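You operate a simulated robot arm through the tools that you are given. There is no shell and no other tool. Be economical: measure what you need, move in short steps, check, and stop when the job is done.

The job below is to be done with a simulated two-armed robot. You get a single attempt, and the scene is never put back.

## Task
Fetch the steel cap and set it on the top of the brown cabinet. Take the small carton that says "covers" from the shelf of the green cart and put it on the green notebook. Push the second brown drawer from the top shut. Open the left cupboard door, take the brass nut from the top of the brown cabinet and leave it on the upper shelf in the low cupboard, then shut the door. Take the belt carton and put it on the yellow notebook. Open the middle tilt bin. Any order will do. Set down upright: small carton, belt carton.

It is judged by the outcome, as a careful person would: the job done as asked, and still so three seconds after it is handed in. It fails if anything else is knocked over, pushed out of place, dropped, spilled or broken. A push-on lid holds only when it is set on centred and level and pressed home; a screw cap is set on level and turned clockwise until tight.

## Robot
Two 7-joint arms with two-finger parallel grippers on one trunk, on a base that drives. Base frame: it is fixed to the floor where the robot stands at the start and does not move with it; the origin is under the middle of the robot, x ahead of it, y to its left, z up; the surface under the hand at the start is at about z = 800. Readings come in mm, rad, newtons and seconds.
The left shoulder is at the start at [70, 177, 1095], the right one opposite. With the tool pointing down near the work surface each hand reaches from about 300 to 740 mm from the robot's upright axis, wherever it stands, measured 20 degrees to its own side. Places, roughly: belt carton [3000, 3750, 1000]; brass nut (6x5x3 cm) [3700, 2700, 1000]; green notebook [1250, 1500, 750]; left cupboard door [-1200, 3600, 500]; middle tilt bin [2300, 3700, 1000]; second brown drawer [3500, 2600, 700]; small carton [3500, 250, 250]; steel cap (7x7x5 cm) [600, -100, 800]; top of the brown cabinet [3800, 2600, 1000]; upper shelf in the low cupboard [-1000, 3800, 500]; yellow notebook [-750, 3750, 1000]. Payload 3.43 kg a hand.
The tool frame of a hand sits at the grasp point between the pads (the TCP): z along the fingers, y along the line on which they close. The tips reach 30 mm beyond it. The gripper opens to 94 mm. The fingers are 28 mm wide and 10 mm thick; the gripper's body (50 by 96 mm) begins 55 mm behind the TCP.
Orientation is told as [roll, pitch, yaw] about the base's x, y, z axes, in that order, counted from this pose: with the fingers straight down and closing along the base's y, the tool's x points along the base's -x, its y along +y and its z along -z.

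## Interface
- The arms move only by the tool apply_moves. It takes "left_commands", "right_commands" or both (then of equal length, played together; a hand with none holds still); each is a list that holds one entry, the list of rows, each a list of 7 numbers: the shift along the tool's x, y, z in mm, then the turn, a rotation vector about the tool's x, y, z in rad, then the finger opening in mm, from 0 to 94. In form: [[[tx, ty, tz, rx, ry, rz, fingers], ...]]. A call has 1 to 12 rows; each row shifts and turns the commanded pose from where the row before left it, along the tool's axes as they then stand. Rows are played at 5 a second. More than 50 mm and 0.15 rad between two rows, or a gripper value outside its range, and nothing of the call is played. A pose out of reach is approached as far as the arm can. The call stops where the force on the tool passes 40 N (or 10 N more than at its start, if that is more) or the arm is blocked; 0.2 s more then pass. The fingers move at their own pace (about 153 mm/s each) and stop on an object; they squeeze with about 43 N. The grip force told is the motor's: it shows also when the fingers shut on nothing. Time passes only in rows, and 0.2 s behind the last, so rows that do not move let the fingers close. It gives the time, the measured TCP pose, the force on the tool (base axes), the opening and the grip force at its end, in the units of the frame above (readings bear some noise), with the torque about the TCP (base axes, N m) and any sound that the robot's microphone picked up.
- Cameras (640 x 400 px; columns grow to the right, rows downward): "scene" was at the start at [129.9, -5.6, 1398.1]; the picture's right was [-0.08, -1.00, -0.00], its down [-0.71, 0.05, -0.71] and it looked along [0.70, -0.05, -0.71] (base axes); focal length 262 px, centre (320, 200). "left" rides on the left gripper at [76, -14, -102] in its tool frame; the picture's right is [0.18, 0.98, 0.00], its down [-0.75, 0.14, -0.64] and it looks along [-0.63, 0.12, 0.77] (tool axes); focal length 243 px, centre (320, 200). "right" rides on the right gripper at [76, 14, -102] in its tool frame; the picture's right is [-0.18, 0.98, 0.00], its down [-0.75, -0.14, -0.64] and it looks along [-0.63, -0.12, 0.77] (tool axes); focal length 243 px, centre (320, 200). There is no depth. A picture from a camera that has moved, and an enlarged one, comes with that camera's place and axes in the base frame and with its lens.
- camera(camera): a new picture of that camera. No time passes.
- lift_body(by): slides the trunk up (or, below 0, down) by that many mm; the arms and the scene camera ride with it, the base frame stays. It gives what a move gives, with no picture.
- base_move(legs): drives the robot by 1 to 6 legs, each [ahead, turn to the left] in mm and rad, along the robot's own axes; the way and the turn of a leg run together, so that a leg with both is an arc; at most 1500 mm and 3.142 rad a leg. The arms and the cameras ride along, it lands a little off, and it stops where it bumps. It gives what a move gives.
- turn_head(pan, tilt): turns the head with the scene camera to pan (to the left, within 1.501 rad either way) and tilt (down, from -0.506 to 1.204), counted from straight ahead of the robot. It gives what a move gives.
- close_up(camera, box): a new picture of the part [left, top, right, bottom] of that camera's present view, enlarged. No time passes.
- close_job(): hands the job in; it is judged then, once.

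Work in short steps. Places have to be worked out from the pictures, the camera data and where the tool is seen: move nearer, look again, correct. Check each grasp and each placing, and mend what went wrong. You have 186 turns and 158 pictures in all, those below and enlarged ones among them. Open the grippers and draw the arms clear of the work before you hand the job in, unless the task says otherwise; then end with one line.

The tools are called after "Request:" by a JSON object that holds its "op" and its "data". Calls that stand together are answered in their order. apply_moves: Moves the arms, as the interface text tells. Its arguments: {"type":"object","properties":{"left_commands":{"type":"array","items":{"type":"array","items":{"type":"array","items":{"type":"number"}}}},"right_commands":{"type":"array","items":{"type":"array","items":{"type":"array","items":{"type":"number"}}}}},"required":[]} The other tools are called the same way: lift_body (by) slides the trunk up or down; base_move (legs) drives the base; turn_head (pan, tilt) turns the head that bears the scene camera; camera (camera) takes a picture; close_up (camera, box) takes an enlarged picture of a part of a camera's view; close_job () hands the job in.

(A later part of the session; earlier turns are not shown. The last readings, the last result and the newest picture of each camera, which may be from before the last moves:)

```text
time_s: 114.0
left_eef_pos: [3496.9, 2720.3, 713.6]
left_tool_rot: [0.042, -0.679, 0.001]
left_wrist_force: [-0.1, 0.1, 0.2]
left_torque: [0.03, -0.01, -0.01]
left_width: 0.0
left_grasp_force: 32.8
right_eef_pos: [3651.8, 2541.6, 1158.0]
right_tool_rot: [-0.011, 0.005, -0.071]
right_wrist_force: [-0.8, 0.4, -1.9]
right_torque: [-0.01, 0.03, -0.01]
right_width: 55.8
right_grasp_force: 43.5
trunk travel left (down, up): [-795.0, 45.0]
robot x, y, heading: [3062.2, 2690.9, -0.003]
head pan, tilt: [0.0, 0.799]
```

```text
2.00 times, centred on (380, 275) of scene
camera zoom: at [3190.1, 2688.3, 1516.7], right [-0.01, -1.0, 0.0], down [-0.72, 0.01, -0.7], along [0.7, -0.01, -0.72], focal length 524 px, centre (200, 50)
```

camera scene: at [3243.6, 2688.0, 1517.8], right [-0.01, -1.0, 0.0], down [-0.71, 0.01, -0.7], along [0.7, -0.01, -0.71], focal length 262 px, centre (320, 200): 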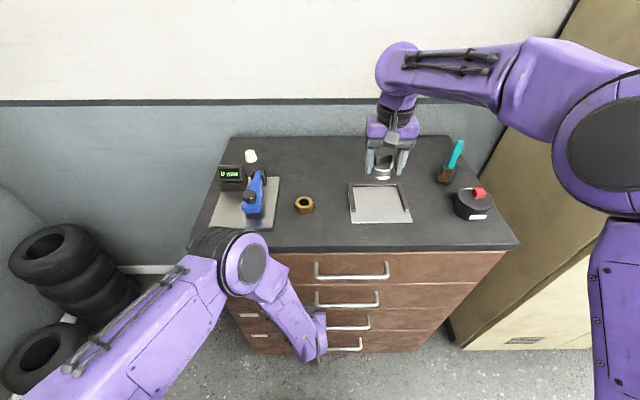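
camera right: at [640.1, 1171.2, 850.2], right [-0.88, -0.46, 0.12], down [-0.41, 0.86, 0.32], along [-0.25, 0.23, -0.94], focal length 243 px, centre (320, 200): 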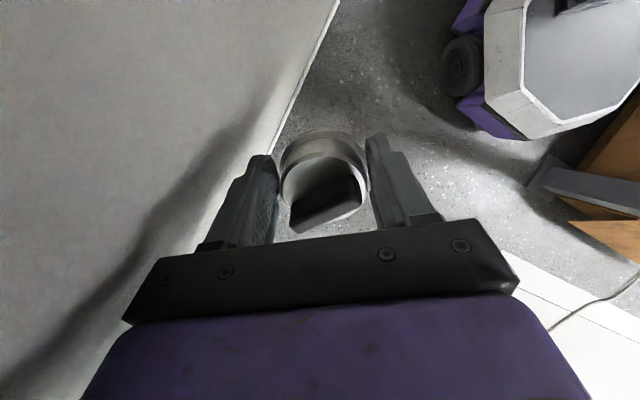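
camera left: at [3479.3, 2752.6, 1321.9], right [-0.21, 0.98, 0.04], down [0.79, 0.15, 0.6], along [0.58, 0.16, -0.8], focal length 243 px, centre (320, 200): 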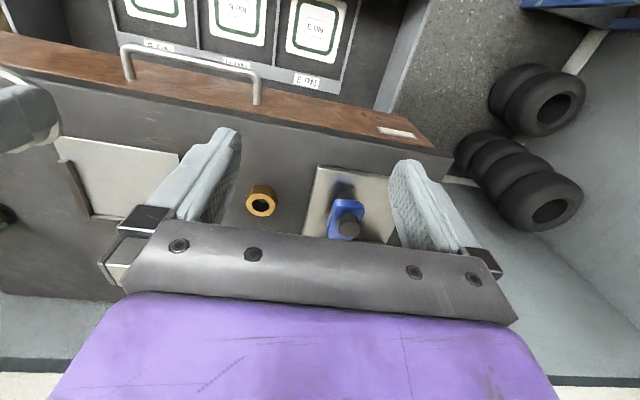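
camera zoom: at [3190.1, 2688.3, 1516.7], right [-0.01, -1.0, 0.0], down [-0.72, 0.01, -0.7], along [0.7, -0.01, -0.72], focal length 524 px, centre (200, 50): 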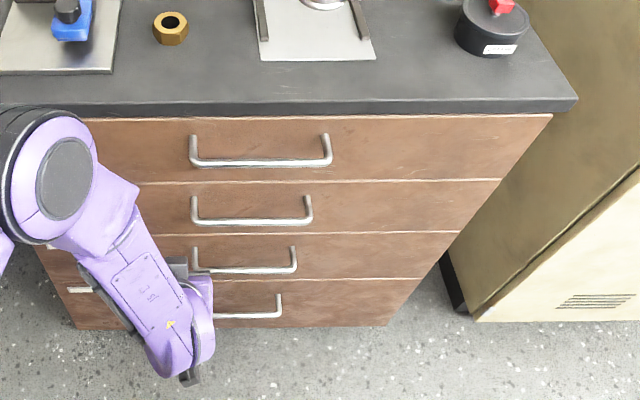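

Drawer is shut (22 N at the stop). Now I raise the left hand and level it to fetch the nut.

Request:
{"op": "apply_moves", "data": {"left_commands": [[[-30, 0, -37, 0, 0, 0, 0], [-30, 0, -37, 0, 0, 0, 0], [-30, 0, -37, 0, 0, 0, 0], [-30, 0, -37, 0, 0, 0, 0], [-30, 0, -37, 0, 0, 0, 0], [-30, 0, -37, 0, 0, 0, 0], [-30, 0, -37, 0, 0, 0, 0], [-30, 0, -37, 0, 0, 0, 0], [-30, 0, -37, 0, 0, 0, 94], [0, 0, 0, 0.02, 0.136, 0, 94], [0, 0, 0, 0.02, 0.136, 0, 94], [0, 0, 0, 0, 0.136, 0, 94]]]}}

Request:
{"op": "apply_moves", "data": {"left_commands": [[[0, 0, 0, 0, 0.136, 0, 94], [0, 0, 0, 0, 0.136, 0, 94], [-40, 0, 0, 0, 0, 0, 94], [-40, 0, 0, 0, 0, 0, 94], [-40, 0, 0, 0, 0, 0, 94], [-40, 0, 0, 0, 0, 0, 94], [-40, 0, 0, 0, 0, 0, 94], [0, 0, 0, 0, 0, 0, 94]]]}}

Request:
{"op": "camera", "data": {"camera": "left"}}

Request:
{"op": "camera", "data": {"camera": "scene"}}

```text
time_s: 116.6
left_eef_pos: [3497.1, 2707.7, 1143.1]
left_tool_rot: [-0.003, -0.271, 0.005]
left_wrist_force: [0.1, 0.5, -0.2]
left_torque: [0.01, 0.04, -0.01]
left_width: 94.0
left_grasp_force: 0.0
right_eef_pos: [3650.9, 2542.2, 1158.8]
right_tool_rot: [-0.009, 0.004, -0.073]
right_wrist_force: [0.2, 0.1, -3.0]
right_torque: [-0.01, 0.04, -0.01]
right_width: 55.7
right_grasp_force: 42.9
trunk travel left (down, up): [-795.0, 45.0]
robot x, y, heading: [3056.7, 2687.8, -0.002]
head pan, tilt: [0.0, 0.799]
```

```text
time_s: 118.4
left_eef_pos: [3694.5, 2708.8, 1143.2]
left_tool_rot: [-0.004, -0.002, 0.005]
left_wrist_force: [0.6, 0.6, -0.3]
left_torque: [0.0, -0.02, -0.01]
left_width: 93.9
left_grasp_force: 0.1
right_eef_pos: [3649.2, 2543.3, 1160.3]
right_tool_rot: [-0.008, 0.003, -0.071]
right_wrist_force: [-0.5, -0.6, -2.3]
right_torque: [0.05, 0.02, -0.01]
right_width: 55.5
right_grasp_force: 43.1
trunk travel left (down, up): [-795.0, 45.0]
robot x, y, heading: [3056.9, 2686.3, -0.006]
head pan, tilt: [0.0, 0.799]
```

```text
104 pictures are left
camera left: at [3618.0, 2694.1, 1245.3], right [-0.19, 0.98, 0.0], down [0.75, 0.15, 0.64], along [0.63, 0.12, -0.77], focal length 243 px, centre (320, 200)
```

left: 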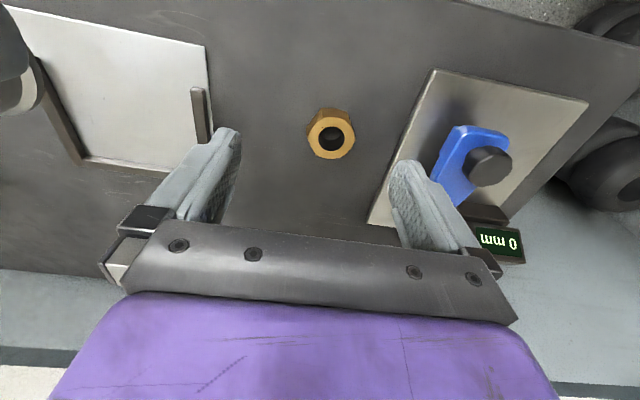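

```text
103 pictures are left
camera scene: at [3186.5, 2688.8, 1517.1], right [-0.01, -1.0, 0.0], down [-0.72, 0.01, -0.7], along [0.7, -0.01, -0.72], focal length 262 px, centre (320, 200)
```

scene: 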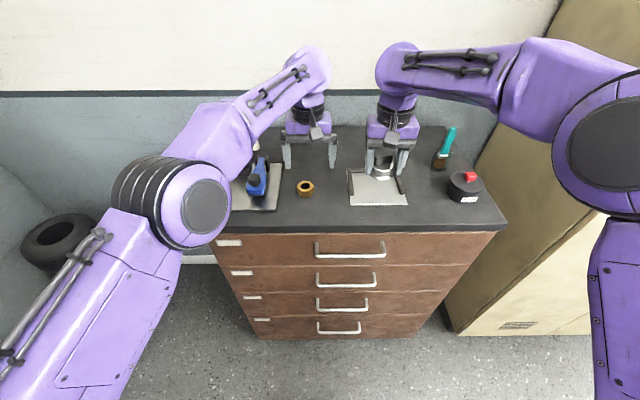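

Nut about (3740, 2729). I move over it and down to z≈1045 for a check.

Request:
{"op": "apply_moves", "data": {"left_commands": [[[-22, 10, 30, 0, 0, 0, 94], [-22, 10, 35, 0, 0, 0, 94], [0, 0, 35, 0, 0, 0, 94], [0, 0, 0, 0, 0, 0, 94]]]}}

Request:
{"op": "camera", "data": {"camera": "left"}}

```text
time_s: 119.4
left_eef_pos: [3722.3, 2745.2, 1043.0]
left_tool_rot: [-0.002, -0.006, 0.005]
left_wrist_force: [-6.2, -0.7, 8.3]
left_torque: [0.41, 0.27, 0.34]
left_width: 93.4
left_grasp_force: 0.1
left hand out of reach, approached as far as the arm can: row 1, 2
right_eef_pos: [3647.6, 2542.3, 1160.4]
right_tool_rot: [-0.01, 0.002, -0.074]
right_wrist_force: [-0.2, 0.4, -2.2]
right_torque: [-0.01, 0.05, 0.01]
right_width: 55.4
right_grasp_force: 42.4
trunk travel left (down, up): [-795.0, 45.0]
robot x, y, heading: [3058.3, 2687.9, -0.003]
head pan, tilt: [0.0, 0.799]
```

```text
102 pictures are left
camera left: at [3645.1, 2729.9, 1144.6], right [-0.19, 0.98, 0.0], down [0.75, 0.15, 0.65], along [0.63, 0.12, -0.76], focal length 243 px, centre (320, 200)
```

left: 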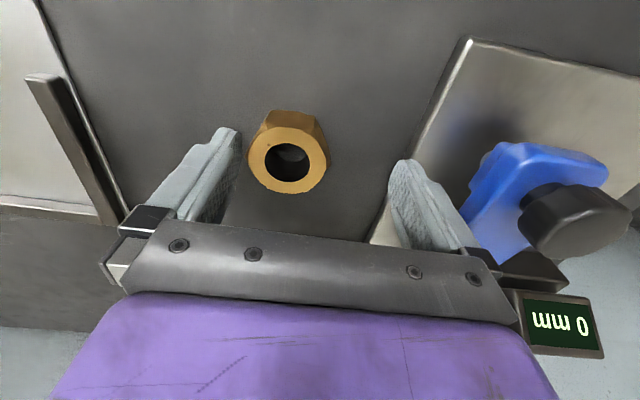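

Reach is marginal and there's a slight force; I raise, drive the base 70 mm nearer, and correct y.

Request:
{"op": "apply_moves", "data": {"left_commands": [[[10, -10, -40, 0, 0, 0, 94], [25, -10, -30, 0, 0, 0, 94], [25, 0, 0, 0, 0, 0, 94]]]}}

Request:
{"op": "base_move", "data": {"legs": [[75, 0]]}}

Request:
{"op": "camera", "data": {"camera": "left"}}

```text
time_s: 120.2
left_eef_pos: [3665.0, 2724.8, 1110.1]
left_tool_rot: [-0.004, -0.003, 0.006]
left_wrist_force: [0.7, -0.5, -0.3]
left_torque: [0.02, -0.04, 0.04]
left_width: 93.7
left_grasp_force: 0.1
right_eef_pos: [3649.9, 2543.3, 1159.7]
right_tool_rot: [-0.007, 0.003, -0.073]
right_wrist_force: [-0.4, -0.4, -2.6]
right_torque: [-0.02, 0.05, -0.01]
right_width: 55.2
right_grasp_force: 42.6
trunk travel left (down, up): [-795.0, 45.0]
robot x, y, heading: [3057.6, 2688.6, -0.004]
head pan, tilt: [0.0, 0.799]
```

```text
time_s: 121.2
left_eef_pos: [3726.2, 2722.8, 1117.9]
left_tool_rot: [-0.001, -0.015, 0.003]
left_wrist_force: [0.0, 0.0, 1.0]
left_torque: [0.04, -0.02, 0.02]
left_width: 93.7
left_grasp_force: 0.0
right_eef_pos: [3711.6, 2542.0, 1167.9]
right_tool_rot: [-0.008, -0.008, -0.071]
right_wrist_force: [-0.4, 0.2, -1.4]
right_torque: [-0.01, 0.01, 0.02]
right_width: 55.5
right_grasp_force: 43.1
trunk travel left (down, up): [-795.0, 45.0]
robot x, y, heading: [3130.1, 2689.6, -0.008]
head pan, tilt: [0.0, 0.799]
```

```text
101 pictures are left
camera left: at [3648.6, 2708.9, 1220.3], right [-0.19, 0.98, 0.0], down [0.74, 0.14, 0.65], along [0.64, 0.12, -0.76], focal length 243 px, centre (320, 200)
```

left: 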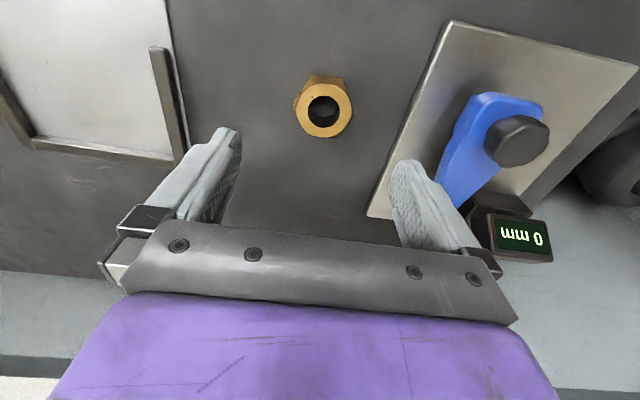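

A slight backward lean: the base touches the cabinet. I back off 20 mm.

Request:
{"op": "base_move", "data": {"legs": [[-22, 0]]}}

Request:
{"op": "apply_moves", "data": {"left_commands": [[[-15, 1, 35, 0, 0, 0, 94], [-13, 1, 35, 0, 0, 0, 94], [0, 0, 20, 0, 0, 0, 94], [0, 0, 0, 0, 0, 0, 94]]]}}

Request:
{"op": "camera", "data": {"camera": "left"}}

```text
time_s: 122.0
left_eef_pos: [3713.5, 2723.1, 1114.0]
left_tool_rot: [-0.001, -0.006, 0.002]
left_wrist_force: [0.1, 0.4, 1.0]
left_torque: [0.0, -0.01, -0.01]
left_width: 94.1
left_grasp_force: 0.0
right_eef_pos: [3697.3, 2542.0, 1163.5]
right_tool_rot: [-0.009, -0.003, -0.071]
right_wrist_force: [0.3, 0.3, -3.0]
right_torque: [-0.02, 0.06, 0.02]
right_width: 55.4
right_grasp_force: 42.4
trunk travel left (down, up): [-795.0, 45.0]
robot x, y, heading: [3110.7, 2684.0, -0.009]
head pan, tilt: [0.0, 0.799]
```

```text
time_s: 123.0
left_eef_pos: [3738.9, 2725.7, 1030.3]
left_tool_rot: [-0.001, -0.02, 0.002]
left_wrist_force: [7.7, 0.1, 34.9]
left_torque: [1.74, 0.24, -0.47]
left_width: 93.7
left_grasp_force: 0.0
right_eef_pos: [3692.0, 2540.4, 1166.5]
right_tool_rot: [-0.008, -0.007, -0.071]
right_wrist_force: [0.3, 0.4, -2.7]
right_torque: [-0.02, 0.05, 0.02]
right_width: 55.3
right_grasp_force: 42.5
trunk travel left (down, up): [-795.0, 45.0]
robot x, y, heading: [3112.0, 2688.4, -0.009]
head pan, tilt: [0.0, 0.799]
```

```text
100 pictures are left
camera left: at [3660.6, 2710.7, 1131.4], right [-0.19, 0.98, 0.0], down [0.74, 0.14, 0.66], along [0.65, 0.12, -0.75], focal length 243 px, centre (320, 200)
```

left: 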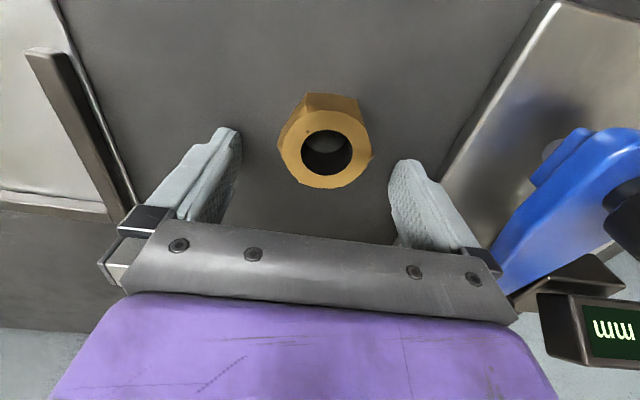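

The +y finger touched at tip z≈1000, so the cabinet top is ~z 998 and the nut centre about (3724, 2725, 1012). I lift, shift back, narrow the fingers, and come down to TCP z≈1037.

Request:
{"op": "apply_moves", "data": {"left_commands": [[[5, 0, -20, 0, 0, 0, 78], [9, -1, 0, 0, 0, 0, 78], [0, 0, 8, 0, 0, 0, 78], [0, 0, 3, 0, 0, 0, 78], [0, 0, 0, 0, 0, 0, 78]]]}}

Request:
{"op": "camera", "data": {"camera": "left"}}

```text
time_s: 124.2
left_eef_pos: [3725.8, 2723.8, 1034.9]
left_tool_rot: [-0.002, -0.009, 0.003]
left_wrist_force: [-0.1, 0.4, 1.1]
left_torque: [0.0, -0.04, 0.04]
left_width: 78.1
left_grasp_force: 0.1
right_eef_pos: [3694.8, 2540.3, 1164.3]
right_tool_rot: [-0.009, -0.003, -0.072]
right_wrist_force: [-0.6, 0.4, -1.9]
right_torque: [-0.02, 0.03, -0.02]
right_width: 55.7
right_grasp_force: 42.0
trunk travel left (down, up): [-795.0, 45.0]
robot x, y, heading: [3113.2, 2686.0, -0.007]
head pan, tilt: [0.0, 0.799]
```

```text
99 pictures are left
camera left: at [3647.8, 2709.7, 1136.4], right [-0.19, 0.98, 0.0], down [0.75, 0.14, 0.65], along [0.64, 0.12, -0.76], focal length 243 px, centre (320, 200)
```

left: 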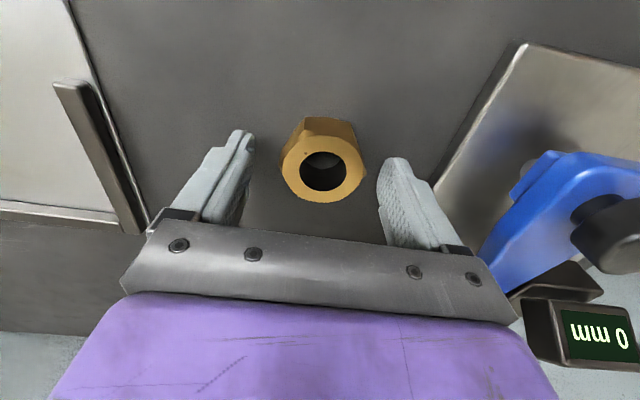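

Centred. Closing on the nut.

Request:
{"op": "apply_moves", "data": {"left_commands": [[[0, 0, 0, 0, 0, 0, 50], [0, 0, 0, 0, 0, 0, 0], [0, 0, 0, 0, 0, 0, 0], [0, 0, 0, 0, 0, 0, 0]]]}}

Request:
{"op": "camera", "data": {"camera": "left"}}

```text
time_s: 125.2
left_eef_pos: [3726.4, 2725.0, 1034.9]
left_tool_rot: [-0.001, -0.008, 0.004]
left_wrist_force: [0.7, 0.8, -0.8]
left_torque: [-0.02, 0.03, 0.01]
left_width: 49.2
left_grasp_force: 42.7
right_eef_pos: [3695.4, 2541.6, 1163.9]
right_tool_rot: [-0.008, -0.003, -0.073]
right_wrist_force: [0.1, -0.6, -2.2]
right_torque: [0.01, 0.04, -0.02]
right_width: 56.0
right_grasp_force: 43.0
trunk travel left (down, up): [-795.0, 45.0]
robot x, y, heading: [3111.3, 2687.8, -0.005]
head pan, tilt: [0.0, 0.799]
```

```text
98 pictures are left
camera left: at [3648.8, 2709.8, 1136.1], right [-0.19, 0.98, 0.0], down [0.75, 0.14, 0.65], along [0.64, 0.12, -0.76], focal length 243 px, centre (320, 200)
```

left: 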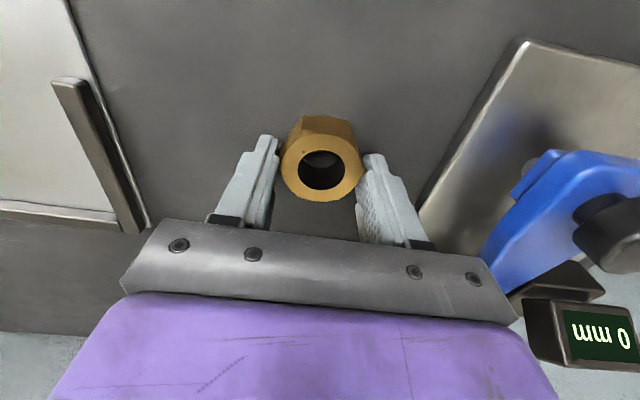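

Nut gripped. I lift it 130 mm and retract it, then look at the cap in the right hand.

Request:
{"op": "apply_moves", "data": {"left_commands": [[[0, 0, -30, 0, 0, 0, 0], [0, 0, -40, 0, 0, 0, 0], [0, 0, -40, 0, 0, 0, 0], [20, 20, -30, 0, 0, 0, 0], [40, 20, 0, 0, 0, 0, 0], [40, 20, 0, 0, 0, 0, 0], [40, 20, 0, 0, 0, 0, 0]]]}}

Request:
{"op": "camera", "data": {"camera": "right"}}

Request:
{"op": "camera", "data": {"camera": "scene"}}

```text
time_s: 126.8
left_eef_pos: [3584.7, 2804.6, 1173.8]
left_tool_rot: [-0.004, -0.012, 0.003]
left_wrist_force: [-1.2, -0.4, -1.8]
left_torque: [-0.02, -0.02, 0.03]
left_width: 49.6
left_grasp_force: 43.2
right_eef_pos: [3692.9, 2542.7, 1164.5]
right_tool_rot: [-0.009, -0.004, -0.073]
right_wrist_force: [-0.6, 0.0, -2.1]
right_torque: [-0.03, 0.0, -0.01]
right_width: 55.6
right_grasp_force: 42.7
trunk travel left (down, up): [-795.0, 45.0]
robot x, y, heading: [3111.8, 2689.7, -0.014]
head pan, tilt: [0.0, 0.799]
```

```text
97 pictures are left
camera right: at [3619.4, 2562.0, 1267.2], right [0.25, 0.97, -0.01], down [0.74, -0.19, 0.65], along [0.62, -0.17, -0.76], focal length 243 px, centre (320, 200)
```

right: 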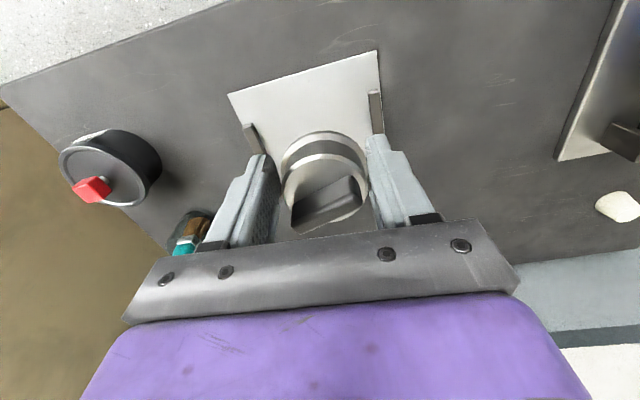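

```text
96 pictures are left
camera scene: at [3238.0, 2689.5, 1517.2], right [-0.01, -1.0, 0.0], down [-0.72, 0.01, -0.7], along [0.7, -0.01, -0.72], focal length 262 px, centre (320, 200)
```

scene: 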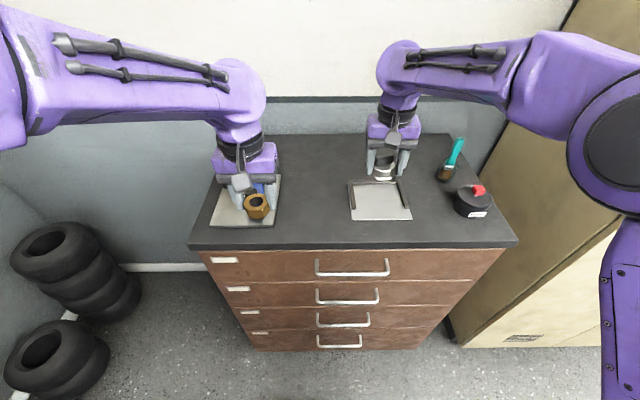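

Request:
{"op": "close_up", "data": {"camera": "scene", "box": [340, 120, 440, 200]}}

Request:
{"op": "close_up", "data": {"camera": "right", "box": [240, 100, 400, 260]}}

```text
5.00 times, centred on (390, 160) of scene
camera zoom: at [3238.0, 2689.5, 1517.2], right [-0.01, -1.0, 0.0], down [-0.72, 0.01, -0.7], along [0.7, -0.01, -0.72], focal length 1309 px, centre (-30, 400)
```

zoom: 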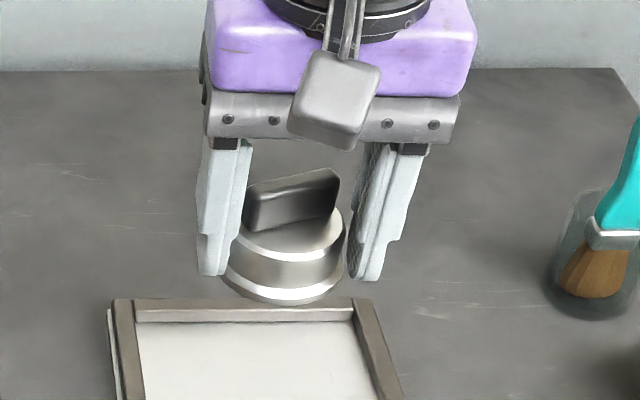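

```text
2.50 times, centred on (320, 180) of right
camera zoom: at [3619.4, 2562.0, 1267.2], right [0.25, 0.97, -0.01], down [0.74, -0.19, 0.65], along [0.62, -0.17, -0.76], focal length 606 px, centre (320, 250)
```

zoom: 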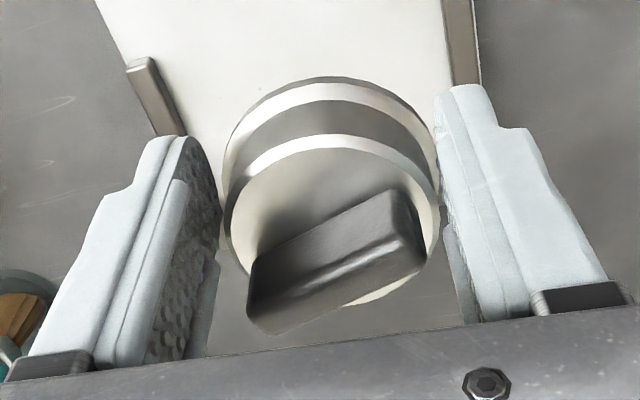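

Cap is level, just rotated about its axis. I'll set it at (3722, 2715), where the nut was; first I move the left hand aside, then bring the cap over.

Request:
{"op": "apply_moves", "data": {"left_commands": [[[20, 40, 0, 0, 0, 0, 0], [20, 40, 0, 0, 0, 0, 0], [20, 40, 0, 0, 0, 0, 0], [20, 40, 0, 0, 0, 0, 0]]]}}

Request:
{"op": "apply_moves", "data": {"right_commands": [[[-5, 43, 0, 0, 0, 0, 0], [-5, 43, 0, 0, 0, 0, 0], [-8, 43, 0, 0, 0, 0, 0], [-8, 43, 20, 0, 0, 0, 0], [0, 0, 40, 0, 0, 0, 0], [0, 0, 20, 0, 0, 0, 0], [0, 0, 0, 0, 0, 0, 0]]]}}

Request:
{"op": "camera", "data": {"camera": "scene"}}

Request:
{"op": "camera", "data": {"camera": "right"}}

```text
time_s: 127.8
left_eef_pos: [3503.1, 2967.5, 1171.3]
left_tool_rot: [-0.001, -0.012, 0.004]
left_wrist_force: [0.4, 0.0, -1.4]
left_torque: [-0.03, -0.01, 0.03]
left_width: 49.6
left_grasp_force: 42.3
right_eef_pos: [3694.3, 2544.2, 1165.1]
right_tool_rot: [-0.009, -0.002, -0.072]
right_wrist_force: [0.1, 0.5, -3.1]
right_torque: [0.01, 0.03, 0.0]
right_width: 55.6
right_grasp_force: 43.1
trunk travel left (down, up): [-795.0, 45.0]
robot x, y, heading: [3109.8, 2689.0, -0.006]
head pan, tilt: [0.0, 0.799]
```

```text
time_s: 129.4
left_eef_pos: [3505.1, 2966.2, 1169.5]
left_tool_rot: [-0.004, -0.01, 0.004]
left_wrist_force: [0.6, 0.2, -1.1]
left_torque: [-0.04, -0.04, 0.04]
left_width: 49.1
left_grasp_force: 42.9
right_eef_pos: [3735.9, 2712.3, 1081.9]
right_tool_rot: [-0.01, -0.002, -0.071]
right_wrist_force: [-0.7, -0.7, -2.7]
right_torque: [0.0, 0.05, 0.02]
right_width: 55.4
right_grasp_force: 42.9
trunk travel left (down, up): [-795.0, 45.0]
robot x, y, heading: [3111.9, 2686.6, -0.01]
head pan, tilt: [0.0, 0.799]
```

```text
93 pictures are left
camera scene: at [3241.3, 2690.1, 1516.9], right [-0.01, -1.0, 0.0], down [-0.72, 0.0, -0.7], along [0.7, -0.01, -0.72], focal length 262 px, centre (320, 200)
```

scene: 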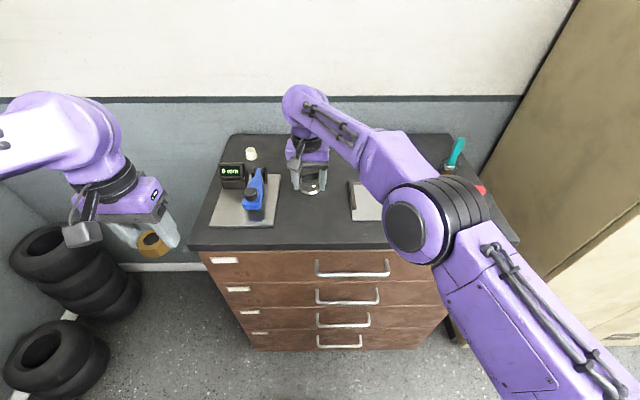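

```text
92 pictures are left
camera right: at [3661.7, 2730.5, 1184.2], right [0.25, 0.97, -0.01], down [0.74, -0.19, 0.65], along [0.62, -0.17, -0.76], focal length 243 px, centre (320, 200)
```

right: 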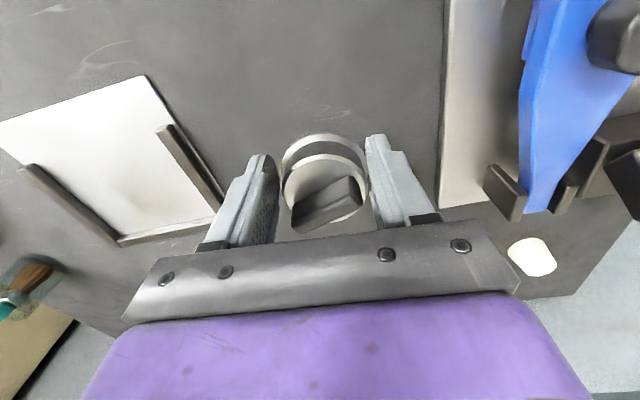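

Space is clear. I lower gently until contact.

Request:
{"op": "apply_moves", "data": {"right_commands": [[[0, 0, 20, 0, 0, 0, 0], [0, 0, 15, 0, 0, 0, 0], [0, 0, 4, 0, 0, 0, 0], [0, 0, 3, 0, 0, 0, 0], [0, 0, 0, 0, 0, 0, 0]]]}}

Request:
{"op": "close_up", "data": {"camera": "scene", "box": [260, 140, 360, 220]}}

```text
time_s: 130.6
left_eef_pos: [3505.3, 2965.2, 1170.7]
left_tool_rot: [-0.001, -0.008, 0.002]
left_wrist_force: [0.3, -0.8, -0.7]
left_torque: [0.01, 0.03, -0.02]
left_width: 49.2
left_grasp_force: 42.6
right_eef_pos: [3735.1, 2709.5, 1042.0]
right_tool_rot: [-0.008, -0.004, -0.073]
right_wrist_force: [0.4, 0.2, -3.4]
right_torque: [0.0, 0.02, 0.0]
right_width: 55.2
right_grasp_force: 43.2
trunk travel left (down, up): [-795.0, 45.0]
robot x, y, heading: [3111.2, 2690.8, -0.006]
head pan, tilt: [0.0, 0.799]
```

```text
5.00 times, centred on (310, 180) of scene
camera zoom: at [3240.9, 2688.8, 1516.9], right [-0.01, -1.0, 0.0], down [-0.72, 0.01, -0.7], along [0.7, -0.01, -0.72], focal length 1309 px, centre (370, 300)
```

zoom: 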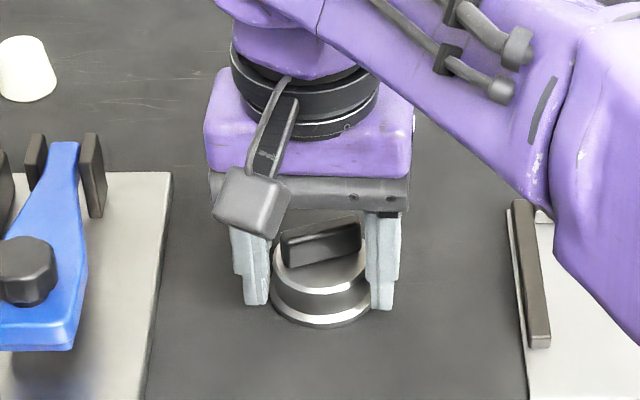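

Very near the surface; I continue 2 mm at a time until force shows.

Request:
{"op": "apply_moves", "data": {"right_commands": [[[0, 0, 3, 0, 0, 0, 0], [0, 0, 2, 0, 0, 0, 0], [0, 0, 2, 0, 0, 0, 0], [0, 0, 0, 0, 0, 0, 0]]]}}

```text
time_s: 131.6
left_eef_pos: [3502.5, 2965.2, 1171.1]
left_tool_rot: [0.0, -0.014, 0.004]
left_wrist_force: [1.1, 0.3, -1.5]
left_torque: [-0.01, -0.01, 0.0]
left_width: 49.3
left_grasp_force: 42.8
right_eef_pos: [3733.8, 2710.9, 1037.6]
right_tool_rot: [-0.008, -0.01, -0.074]
right_wrist_force: [10.9, -0.5, 30.4]
right_torque: [0.18, -0.37, -0.01]
right_width: 55.8
right_grasp_force: 42.9
trunk travel left (down, up): [-795.0, 45.0]
robot x, y, heading: [3114.1, 2687.9, -0.008]
head pan, tilt: [0.0, 0.799]
```

Contact at 30 N: it's on the surface. I ease up 2 mm, open, and withdraw upward.

Request:
{"op": "apply_moves", "data": {"right_commands": [[[0, 0, -2, 0, 0, 0, 0], [0, 0, 0, 0, 0, 0, 70], [0, 0, 0, 0, 0, 0, 80], [0, 0, -20, 0, 0, 0, 80], [0, 0, -40, 0, 0, 0, 80], [0, 0, -45, 0, 0, 0, 80], [0, 0, -45, 0, 0, 0, 80], [45, 0, 0, 0, 0, 0, 80], [45, 0, 0, 0, 0, 0, 80]]]}}

Request:
{"op": "camera", "data": {"camera": "scene"}}

```text
time_s: 133.6
left_eef_pos: [3501.9, 2967.3, 1170.7]
left_tool_rot: [-0.004, -0.01, 0.003]
left_wrist_force: [0.1, -0.5, -2.4]
left_torque: [-0.02, -0.02, 0.0]
left_width: 49.3
left_grasp_force: 43.1
right_eef_pos: [3636.8, 2718.5, 1162.1]
right_tool_rot: [-0.008, -0.008, -0.071]
right_wrist_force: [0.3, 1.0, -0.3]
right_torque: [-0.01, -0.05, 0.0]
right_width: 80.0
right_grasp_force: 0.1
right hand out of reach, approached as far as the arm can: row 7
trunk travel left (down, up): [-795.0, 45.0]
robot x, y, heading: [3109.6, 2687.9, -0.004]
head pan, tilt: [0.0, 0.799]
```

```text
90 pictures are left
camera scene: at [3236.9, 2691.3, 1517.3], right [-0.01, -1.0, 0.0], down [-0.72, 0.0, -0.7], along [0.7, -0.01, -0.72], focal length 262 px, centre (320, 200)
```

scene: 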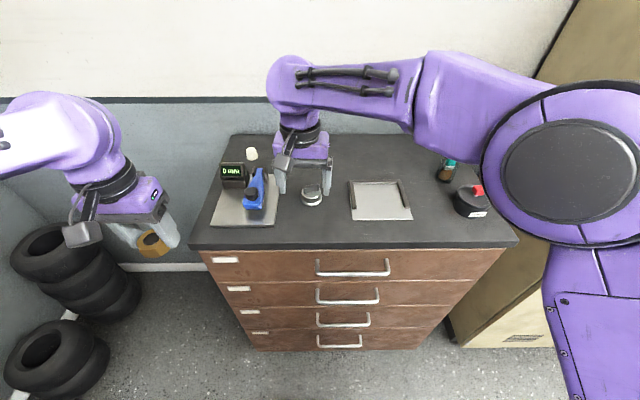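

Cap is on the cabinet top. Now I back away, turn left to face the shelf rack and look at it.

Request:
{"op": "apply_moves", "data": {"right_commands": [[[0, -40, 0, 0, 0, 0, 80], [0, -40, 0, 0, 0, 0, 80], [0, -40, 0, 0, 0, 0, 80], [0, -40, 0, 0, 0, 0, 80], [0, -40, 0, 0, 0, 0, 80]]]}}

Request:
{"op": "base_move", "data": {"legs": [[-450, 0], [0, 1.571]]}}

Request:
{"op": "turn_head", "data": {"pan": 0, "tilt": 0.35}}

Request:
{"op": "camera", "data": {"camera": "scene"}}

```text
time_s: 134.8
left_eef_pos: [3504.4, 2962.5, 1170.8]
left_tool_rot: [-0.002, -0.01, 0.004]
left_wrist_force: [-0.7, 0.6, -1.7]
left_torque: [0.03, -0.03, -0.02]
left_width: 49.1
left_grasp_force: 43.0
right_eef_pos: [3624.7, 2515.8, 1164.8]
right_tool_rot: [-0.008, -0.003, -0.072]
right_wrist_force: [-0.5, -0.8, 1.0]
right_torque: [0.02, -0.02, -0.02]
right_width: 80.0
right_grasp_force: 0.1
trunk travel left (down, up): [-795.0, 45.0]
robot x, y, heading: [3107.1, 2689.8, -0.006]
head pan, tilt: [0.0, 0.799]
```

```text
time_s: 141.4
left_eef_pos: [2383.1, 3091.2, 1169.6]
left_tool_rot: [-0.002, -0.01, 1.555]
left_wrist_force: [0.0, -0.2, -1.9]
left_torque: [0.0, 0.0, -0.01]
left_width: 49.5
left_grasp_force: 42.9
right_eef_pos: [2833.3, 3203.6, 1165.2]
right_tool_rot: [-0.009, -0.004, 1.48]
right_wrist_force: [0.1, 0.1, 0.1]
right_torque: [-0.02, -0.01, 0.02]
right_width: 80.2
right_grasp_force: 0.0
trunk travel left (down, up): [-795.0, 45.0]
robot x, y, heading: [2650.7, 2691.8, 1.538]
head pan, tilt: [0.0, 0.799]
```

```text
time_s: 142.3
left_eef_pos: [2383.8, 3092.8, 1170.7]
left_tool_rot: [-0.003, -0.008, 1.555]
left_wrist_force: [0.1, -0.3, -1.6]
left_torque: [0.02, -0.04, 0.02]
left_width: 49.1
left_grasp_force: 42.9
right_eef_pos: [2832.8, 3203.6, 1164.9]
right_tool_rot: [-0.01, -0.005, 1.48]
right_wrist_force: [-0.1, 0.6, -0.5]
right_torque: [-0.01, -0.01, -0.01]
right_width: 80.1
right_grasp_force: 0.0
trunk travel left (down, up): [-795.0, 45.0]
robot x, y, heading: [2653.2, 2690.6, 1.543]
head pan, tilt: [0.0, 0.351]
```

```text
89 pictures are left
camera scene: at [2654.4, 2836.6, 1556.6], right [1.0, -0.03, 0.0], down [-0.01, -0.34, -0.94], along [0.03, 0.94, -0.34], focal length 262 px, centre (320, 200)
```

scene: 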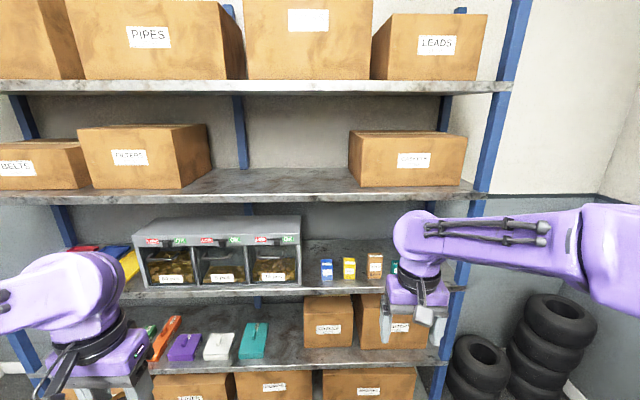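

I enlarge the bins and the small cartons.

Request:
{"op": "close_up", "data": {"camera": "scene", "box": [130, 205, 310, 300]}}

Request:
{"op": "close_up", "data": {"camera": "scene", "box": [300, 230, 440, 310]}}

```text
3.56 times, centred on (220, 252) of scene
camera zoom: at [2654.4, 2836.6, 1556.6], right [1.0, -0.03, 0.0], down [-0.01, -0.34, -0.94], along [0.03, 0.94, -0.34], focal length 931 px, centre (676, 13)
```

zoom: 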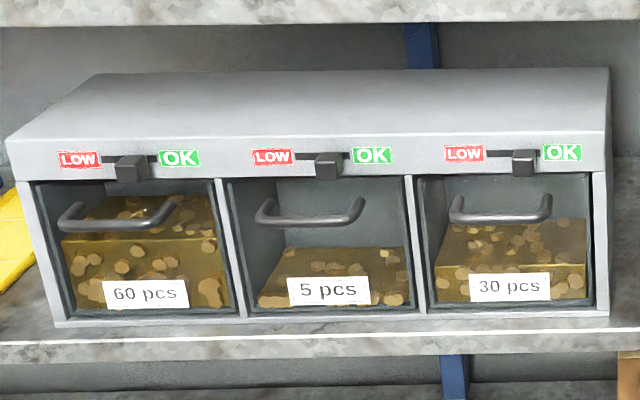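

```text
4.57 times, centred on (370, 270) of scene
camera zoom: at [2654.4, 2836.6, 1556.6], right [1.0, -0.03, 0.0], down [-0.01, -0.34, -0.94], along [0.03, 0.94, -0.34], focal length 1197 px, centre (91, -120)
```

zoom: 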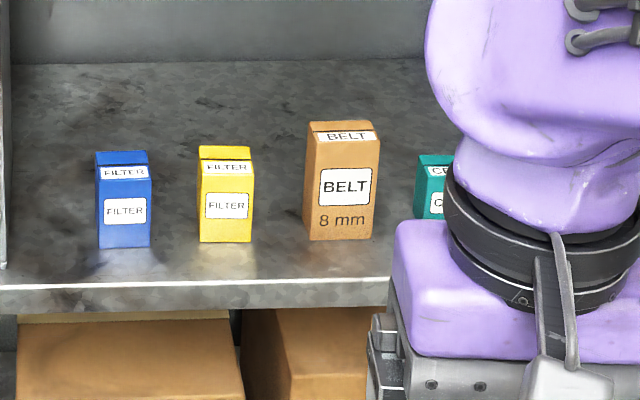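

The belt carton (brown, "BELT 8 mm") is at ≈(2888, 3680), and the middle bin handle ≈(2321, 3640, 1062). I go to the bin first with the free right hand.

Request:
{"op": "base_move", "data": {"legs": [[0, 1.08], [500, 0], [0, -1.05]]}}

Request:
{"op": "camera", "data": {"camera": "scene"}}

```text
time_s: 150.7
left_eef_pos: [1959.6, 3362.6, 1170.2]
left_tool_rot: [-0.002, -0.008, 1.525]
left_wrist_force: [0.9, -0.2, -1.6]
left_torque: [-0.02, -0.02, 0.0]
left_width: 49.1
left_grasp_force: 43.3
right_eef_pos: [2411.7, 3461.6, 1165.7]
right_tool_rot: [-0.009, -0.005, 1.451]
right_wrist_force: [0.0, -0.3, 0.1]
right_torque: [0.01, 0.01, 0.01]
right_width: 80.2
right_grasp_force: 0.1
trunk travel left (down, up): [-795.0, 45.0]
robot x, y, heading: [2218.3, 2956.1, 1.512]
head pan, tilt: [0.0, 0.351]
```

```text
86 pictures are left
camera scene: at [2223.1, 3099.9, 1556.7], right [1.0, -0.06, 0.0], down [-0.02, -0.34, -0.94], along [0.05, 0.94, -0.34], focal length 262 px, centre (320, 200)
```

scene: 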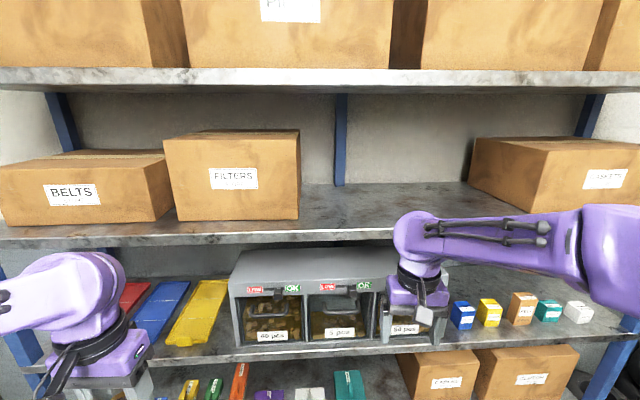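

Request:
{"op": "close_up", "data": {"camera": "scene", "box": [220, 240, 460, 360]}}

```text
2.67 times, centred on (340, 300) of scene
camera zoom: at [2223.1, 3099.9, 1556.7], right [1.0, -0.06, 0.0], down [-0.02, -0.34, -0.94], along [0.05, 0.94, -0.34], focal length 698 px, centre (267, -67)
```

zoom: 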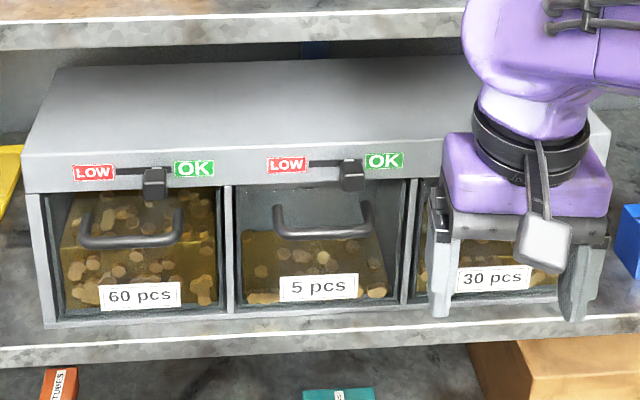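

Handle bar is at ≈(2312, 3640, 1047). I back the right hand a little and pitch it horizontal (fingers forward).

Request:
{"op": "apply_moves", "data": {"right_commands": [[[45, 0, 0, 0, -0.14, 0, 80], [40, 0, 0, 0, -0.14, 0, 80], [0, 0, 0, 0, -0.143, 0, 80], [0, 0, 0, 0, -0.143, 0, 80], [0, 0, 0, 0, -0.143, 0, 80], [0, 0, 0, 0, -0.143, 0, 80], [0, 0, 0, 0, -0.143, 0, 80], [0, 0, 0, 0, -0.143, 0, 80], [0, 0, 0, 0, -0.143, 0, 80], [0, 0, 0, 0, -0.143, 0, 80], [0, 0, 0, 0, -0.143, 0, 80]]]}}

Request:
{"op": "camera", "data": {"camera": "right"}}

```text
time_s: 153.1
left_eef_pos: [1962.5, 3364.6, 1170.5]
left_tool_rot: [0.002, -0.007, 1.527]
left_wrist_force: [0.1, 0.7, -1.9]
left_torque: [-0.05, 0.03, 0.01]
left_width: 49.0
left_grasp_force: 42.3
right_eef_pos: [2385.1, 3428.8, 1165.5]
right_tool_rot: [-0.933, -1.567, 2.382]
right_wrist_force: [1.0, 0.3, -0.4]
right_torque: [0.01, 0.02, 0.03]
right_width: 80.1
right_grasp_force: 0.0
right hand out of reach, approached as far as the arm can: row 6, 7, 8, 9, 10
trunk travel left (down, up): [-795.0, 45.0]
robot x, y, heading: [2215.5, 2951.9, 1.512]
head pan, tilt: [0.0, 0.351]
```

```text
84 pictures are left
camera right: at [2359.7, 3327.3, 1089.5], right [-0.98, 0.12, 0.18], down [0.06, -0.65, 0.76], along [0.21, 0.75, 0.63], focal length 243 px, centre (320, 200)
```

right: 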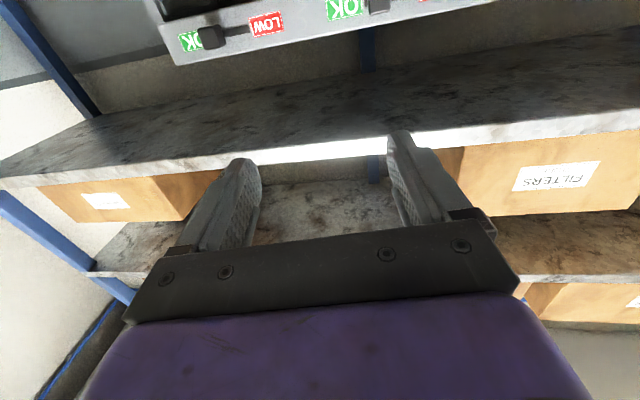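

Horizontal now. I lower toward the handle height and roll 90° so the fingers close vertically.

Request:
{"op": "apply_moves", "data": {"right_commands": [[[40, 24, 0, 0, 0, 0, 80], [40, 24, 0, 0, 0, 0, 80], [38, 24, 0, 0, 0, 0, 80], [0, 0, 0, 0, 0, 0.143, 80], [0, 0, 0, 0, 0, 0.143, 80], [0, 0, 0, 0, 0, 0.143, 80], [0, 0, 0, 0, 0, 0.143, 80], [0, 0, 0, 0, 0, 0.143, 60], [0, 0, 0, 0, 0, 0.143, 50], [0, 0, 0, 0, 0, 0.143, 50], [0, 0, 0, 0, 0, 0.143, 50]]]}}

Request:
{"op": "apply_moves", "data": {"right_commands": [[[0, 0, 0, 0, 0, 0.143, 50], [0, 0, 0, 0, 0, 0.143, 50], [0, 0, 0, 0, 0, 0.143, 50], [0, 0, 0, 0, 0, 0, 50]]]}}

Request:
{"op": "camera", "data": {"camera": "right"}}

Request:
{"op": "camera", "data": {"camera": "scene"}}

```text
time_s: 155.4
left_eef_pos: [1959.5, 3363.0, 1169.7]
left_tool_rot: [-0.002, -0.008, 1.525]
left_wrist_force: [0.1, -0.6, -1.0]
left_torque: [0.01, -0.01, -0.02]
left_width: 49.2
left_grasp_force: 43.1
right_eef_pos: [2304.9, 3454.3, 1180.8]
right_tool_rot: [1.556, -0.442, -0.113]
right_wrist_force: [-0.3, -0.4, -0.3]
right_torque: [0.0, 0.01, 0.05]
right_width: 50.0
right_grasp_force: 0.2
right hand out of reach, approached as far as the arm can: row 7, 8, 9, 10, 11
trunk travel left (down, up): [-795.0, 45.0]
robot x, y, heading: [2221.5, 2957.3, 1.511]
head pan, tilt: [0.0, 0.351]
```

```text
time_s: 156.4
left_eef_pos: [1960.2, 3362.6, 1169.5]
left_tool_rot: [-0.002, -0.008, 1.525]
left_wrist_force: [0.0, 0.7, -1.6]
left_torque: [0.02, -0.01, 0.02]
left_width: 48.9
left_grasp_force: 42.9
right_eef_pos: [2337.3, 3457.0, 1256.8]
right_tool_rot: [1.56, -0.012, -0.115]
right_wrist_force: [-0.6, -0.3, 1.0]
right_torque: [-0.01, 0.02, -0.02]
right_width: 49.9
right_grasp_force: 0.0
right hand out of reach, approached as far as the arm can: row 1, 2, 3
trunk travel left (down, up): [-795.0, 45.0]
robot x, y, heading: [2216.4, 2957.0, 1.51]
head pan, tilt: [0.0, 0.351]
```

```text
83 pictures are left
camera right: at [2250.5, 3363.0, 1271.1], right [0.17, -0.01, 0.98], down [0.68, -0.73, -0.13], along [0.72, 0.69, -0.12], focal length 243 px, centre (320, 200)
```

right: 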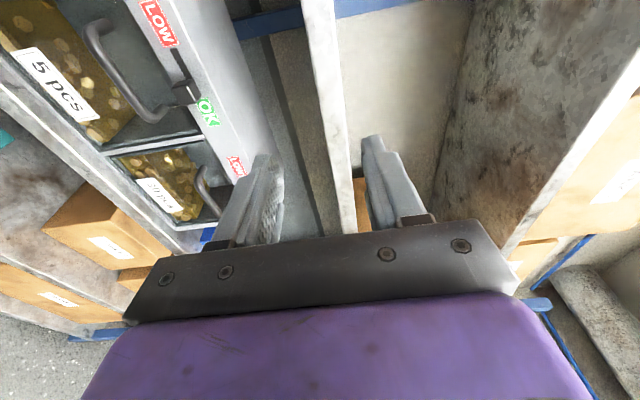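

```text
82 pictures are left
camera scene: at [2223.4, 3099.9, 1556.6], right [1.0, -0.06, 0.0], down [-0.02, -0.34, -0.94], along [0.05, 0.94, -0.34], focal length 262 px, centre (320, 200)
```

scene: 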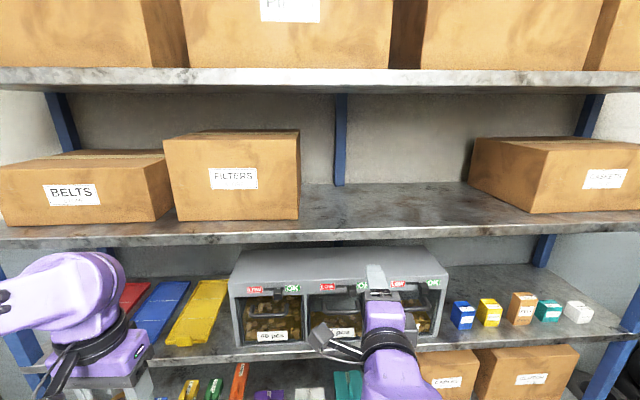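

Tool orientation is right but sits high (z 1257). Lowering the trunk 205 mm brings it to the handle's height.

Request:
{"op": "lift_body", "data": {"by": -205}}

Request:
{"op": "camera", "data": {"camera": "right"}}

Request:
{"op": "camera", "data": {"camera": "scene"}}

```text
time_s: 158.7
left_eef_pos: [1960.2, 3362.6, 966.4]
left_tool_rot: [-0.002, -0.009, 1.526]
left_wrist_force: [-1.0, 0.2, -0.9]
left_torque: [0.0, 0.01, 0.01]
left_width: 49.1
left_grasp_force: 43.2
right_eef_pos: [2337.3, 3457.3, 1050.7]
right_tool_rot: [1.561, -0.014, -0.115]
right_wrist_force: [-0.3, -0.8, -0.1]
right_torque: [-0.04, 0.02, 0.01]
right_width: 50.1
right_grasp_force: 0.1
trunk travel left (down, up): [-590.0, 250.0]
robot x, y, heading: [2214.4, 2952.8, 1.514]
head pan, tilt: [0.0, 0.351]
```

```text
81 pictures are left
camera right: at [2250.4, 3362.9, 1065.9], right [0.17, -0.01, 0.98], down [0.68, -0.73, -0.13], along [0.72, 0.69, -0.12], focal length 243 px, centre (320, 200)
```

right: 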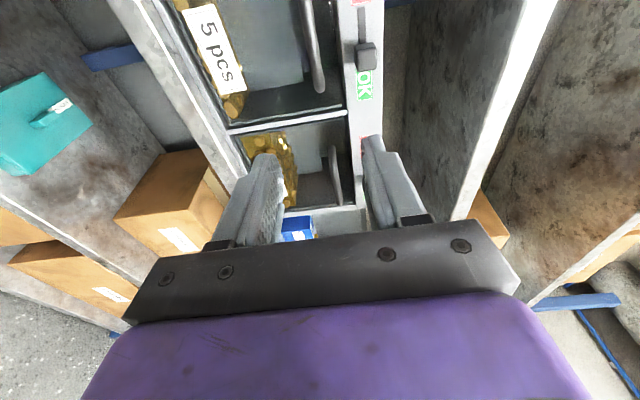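

```text
80 pictures are left
camera scene: at [2223.5, 3099.7, 1351.7], right [1.0, -0.06, 0.0], down [-0.02, -0.34, -0.94], along [0.05, 0.94, -0.34], focal length 262 px, centre (320, 200)
```

scene: 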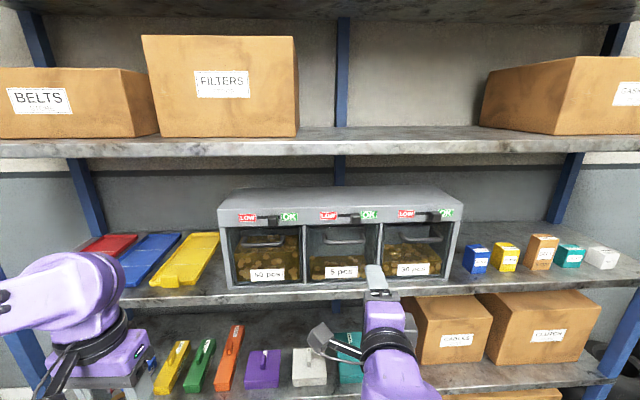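

Request:
{"op": "close_up", "data": {"camera": "scene", "box": [280, 200, 420, 300]}}

Request:
{"op": "close_up", "data": {"camera": "right", "box": [220, 0, 420, 125]}}

```text
4.00 times, centred on (350, 250) of scene
camera zoom: at [2223.5, 3099.7, 1351.7], right [1.0, -0.06, 0.0], down [-0.02, -0.34, -0.94], along [0.05, 0.94, -0.34], focal length 1048 px, centre (200, 0)
```

zoom: 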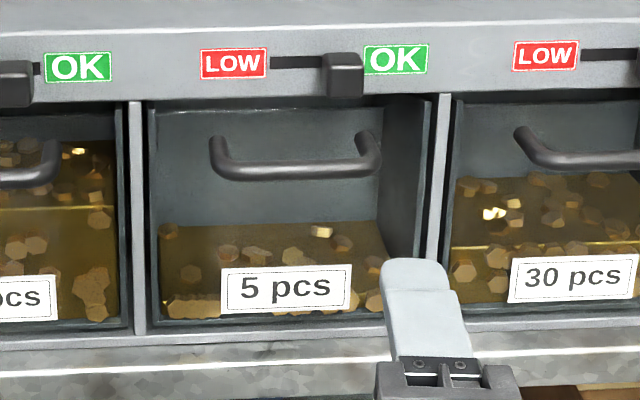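

```text
3.20 times, centred on (320, 62) of right
camera zoom: at [2250.4, 3362.9, 1065.9], right [0.17, -0.01, 0.98], down [0.68, -0.73, -0.13], along [0.72, 0.69, -0.12], focal length 776 px, centre (320, 640)
```

zoom: 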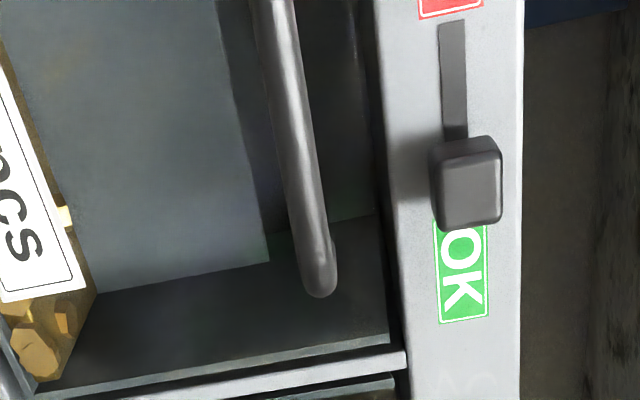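

Handle bar confirmed at (2308, 3638, 1050). I align x and approach in steps with fingers open 50.

Request:
{"op": "apply_moves", "data": {"right_commands": [[[24, 0, 30, 0, 0, 0, 50], [24, 0, 40, 0, 0, 0, 50], [0, 0, 0, 0, 0, 0, 50]]]}}

Request:
{"op": "camera", "data": {"camera": "right"}}

```text
time_s: 159.5
left_eef_pos: [1960.7, 3362.5, 966.0]
left_tool_rot: [-0.001, -0.009, 1.526]
left_wrist_force: [0.0, -0.4, -0.9]
left_torque: [0.0, 0.02, -0.01]
left_width: 48.9
left_grasp_force: 43.1
right_eef_pos: [2307.2, 3532.2, 1069.1]
right_tool_rot: [1.555, -0.014, -0.112]
right_wrist_force: [0.1, -1.0, 0.3]
right_torque: [-0.04, -0.05, 0.0]
right_width: 49.7
right_grasp_force: 0.1
right hand out of reach, approached as far as the arm can: row 1, 2
trunk travel left (down, up): [-590.0, 250.0]
robot x, y, heading: [2214.4, 2956.3, 1.518]
head pan, tilt: [0.0, 0.351]
```

```text
77 pictures are left
camera right: at [2221.1, 3436.8, 1083.4], right [0.17, 0.0, 0.99], down [0.68, -0.72, -0.12], along [0.71, 0.69, -0.12], focal length 243 px, centre (320, 200)
```

right: 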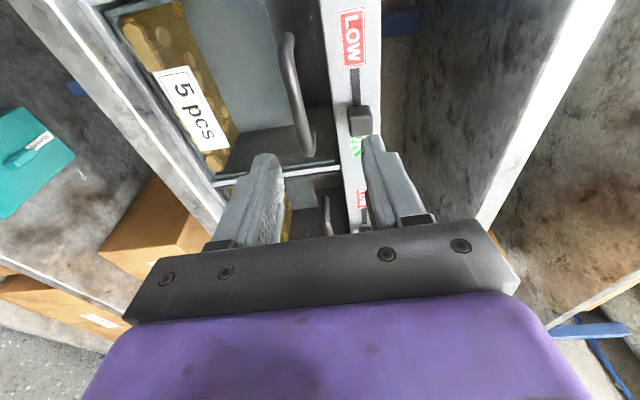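

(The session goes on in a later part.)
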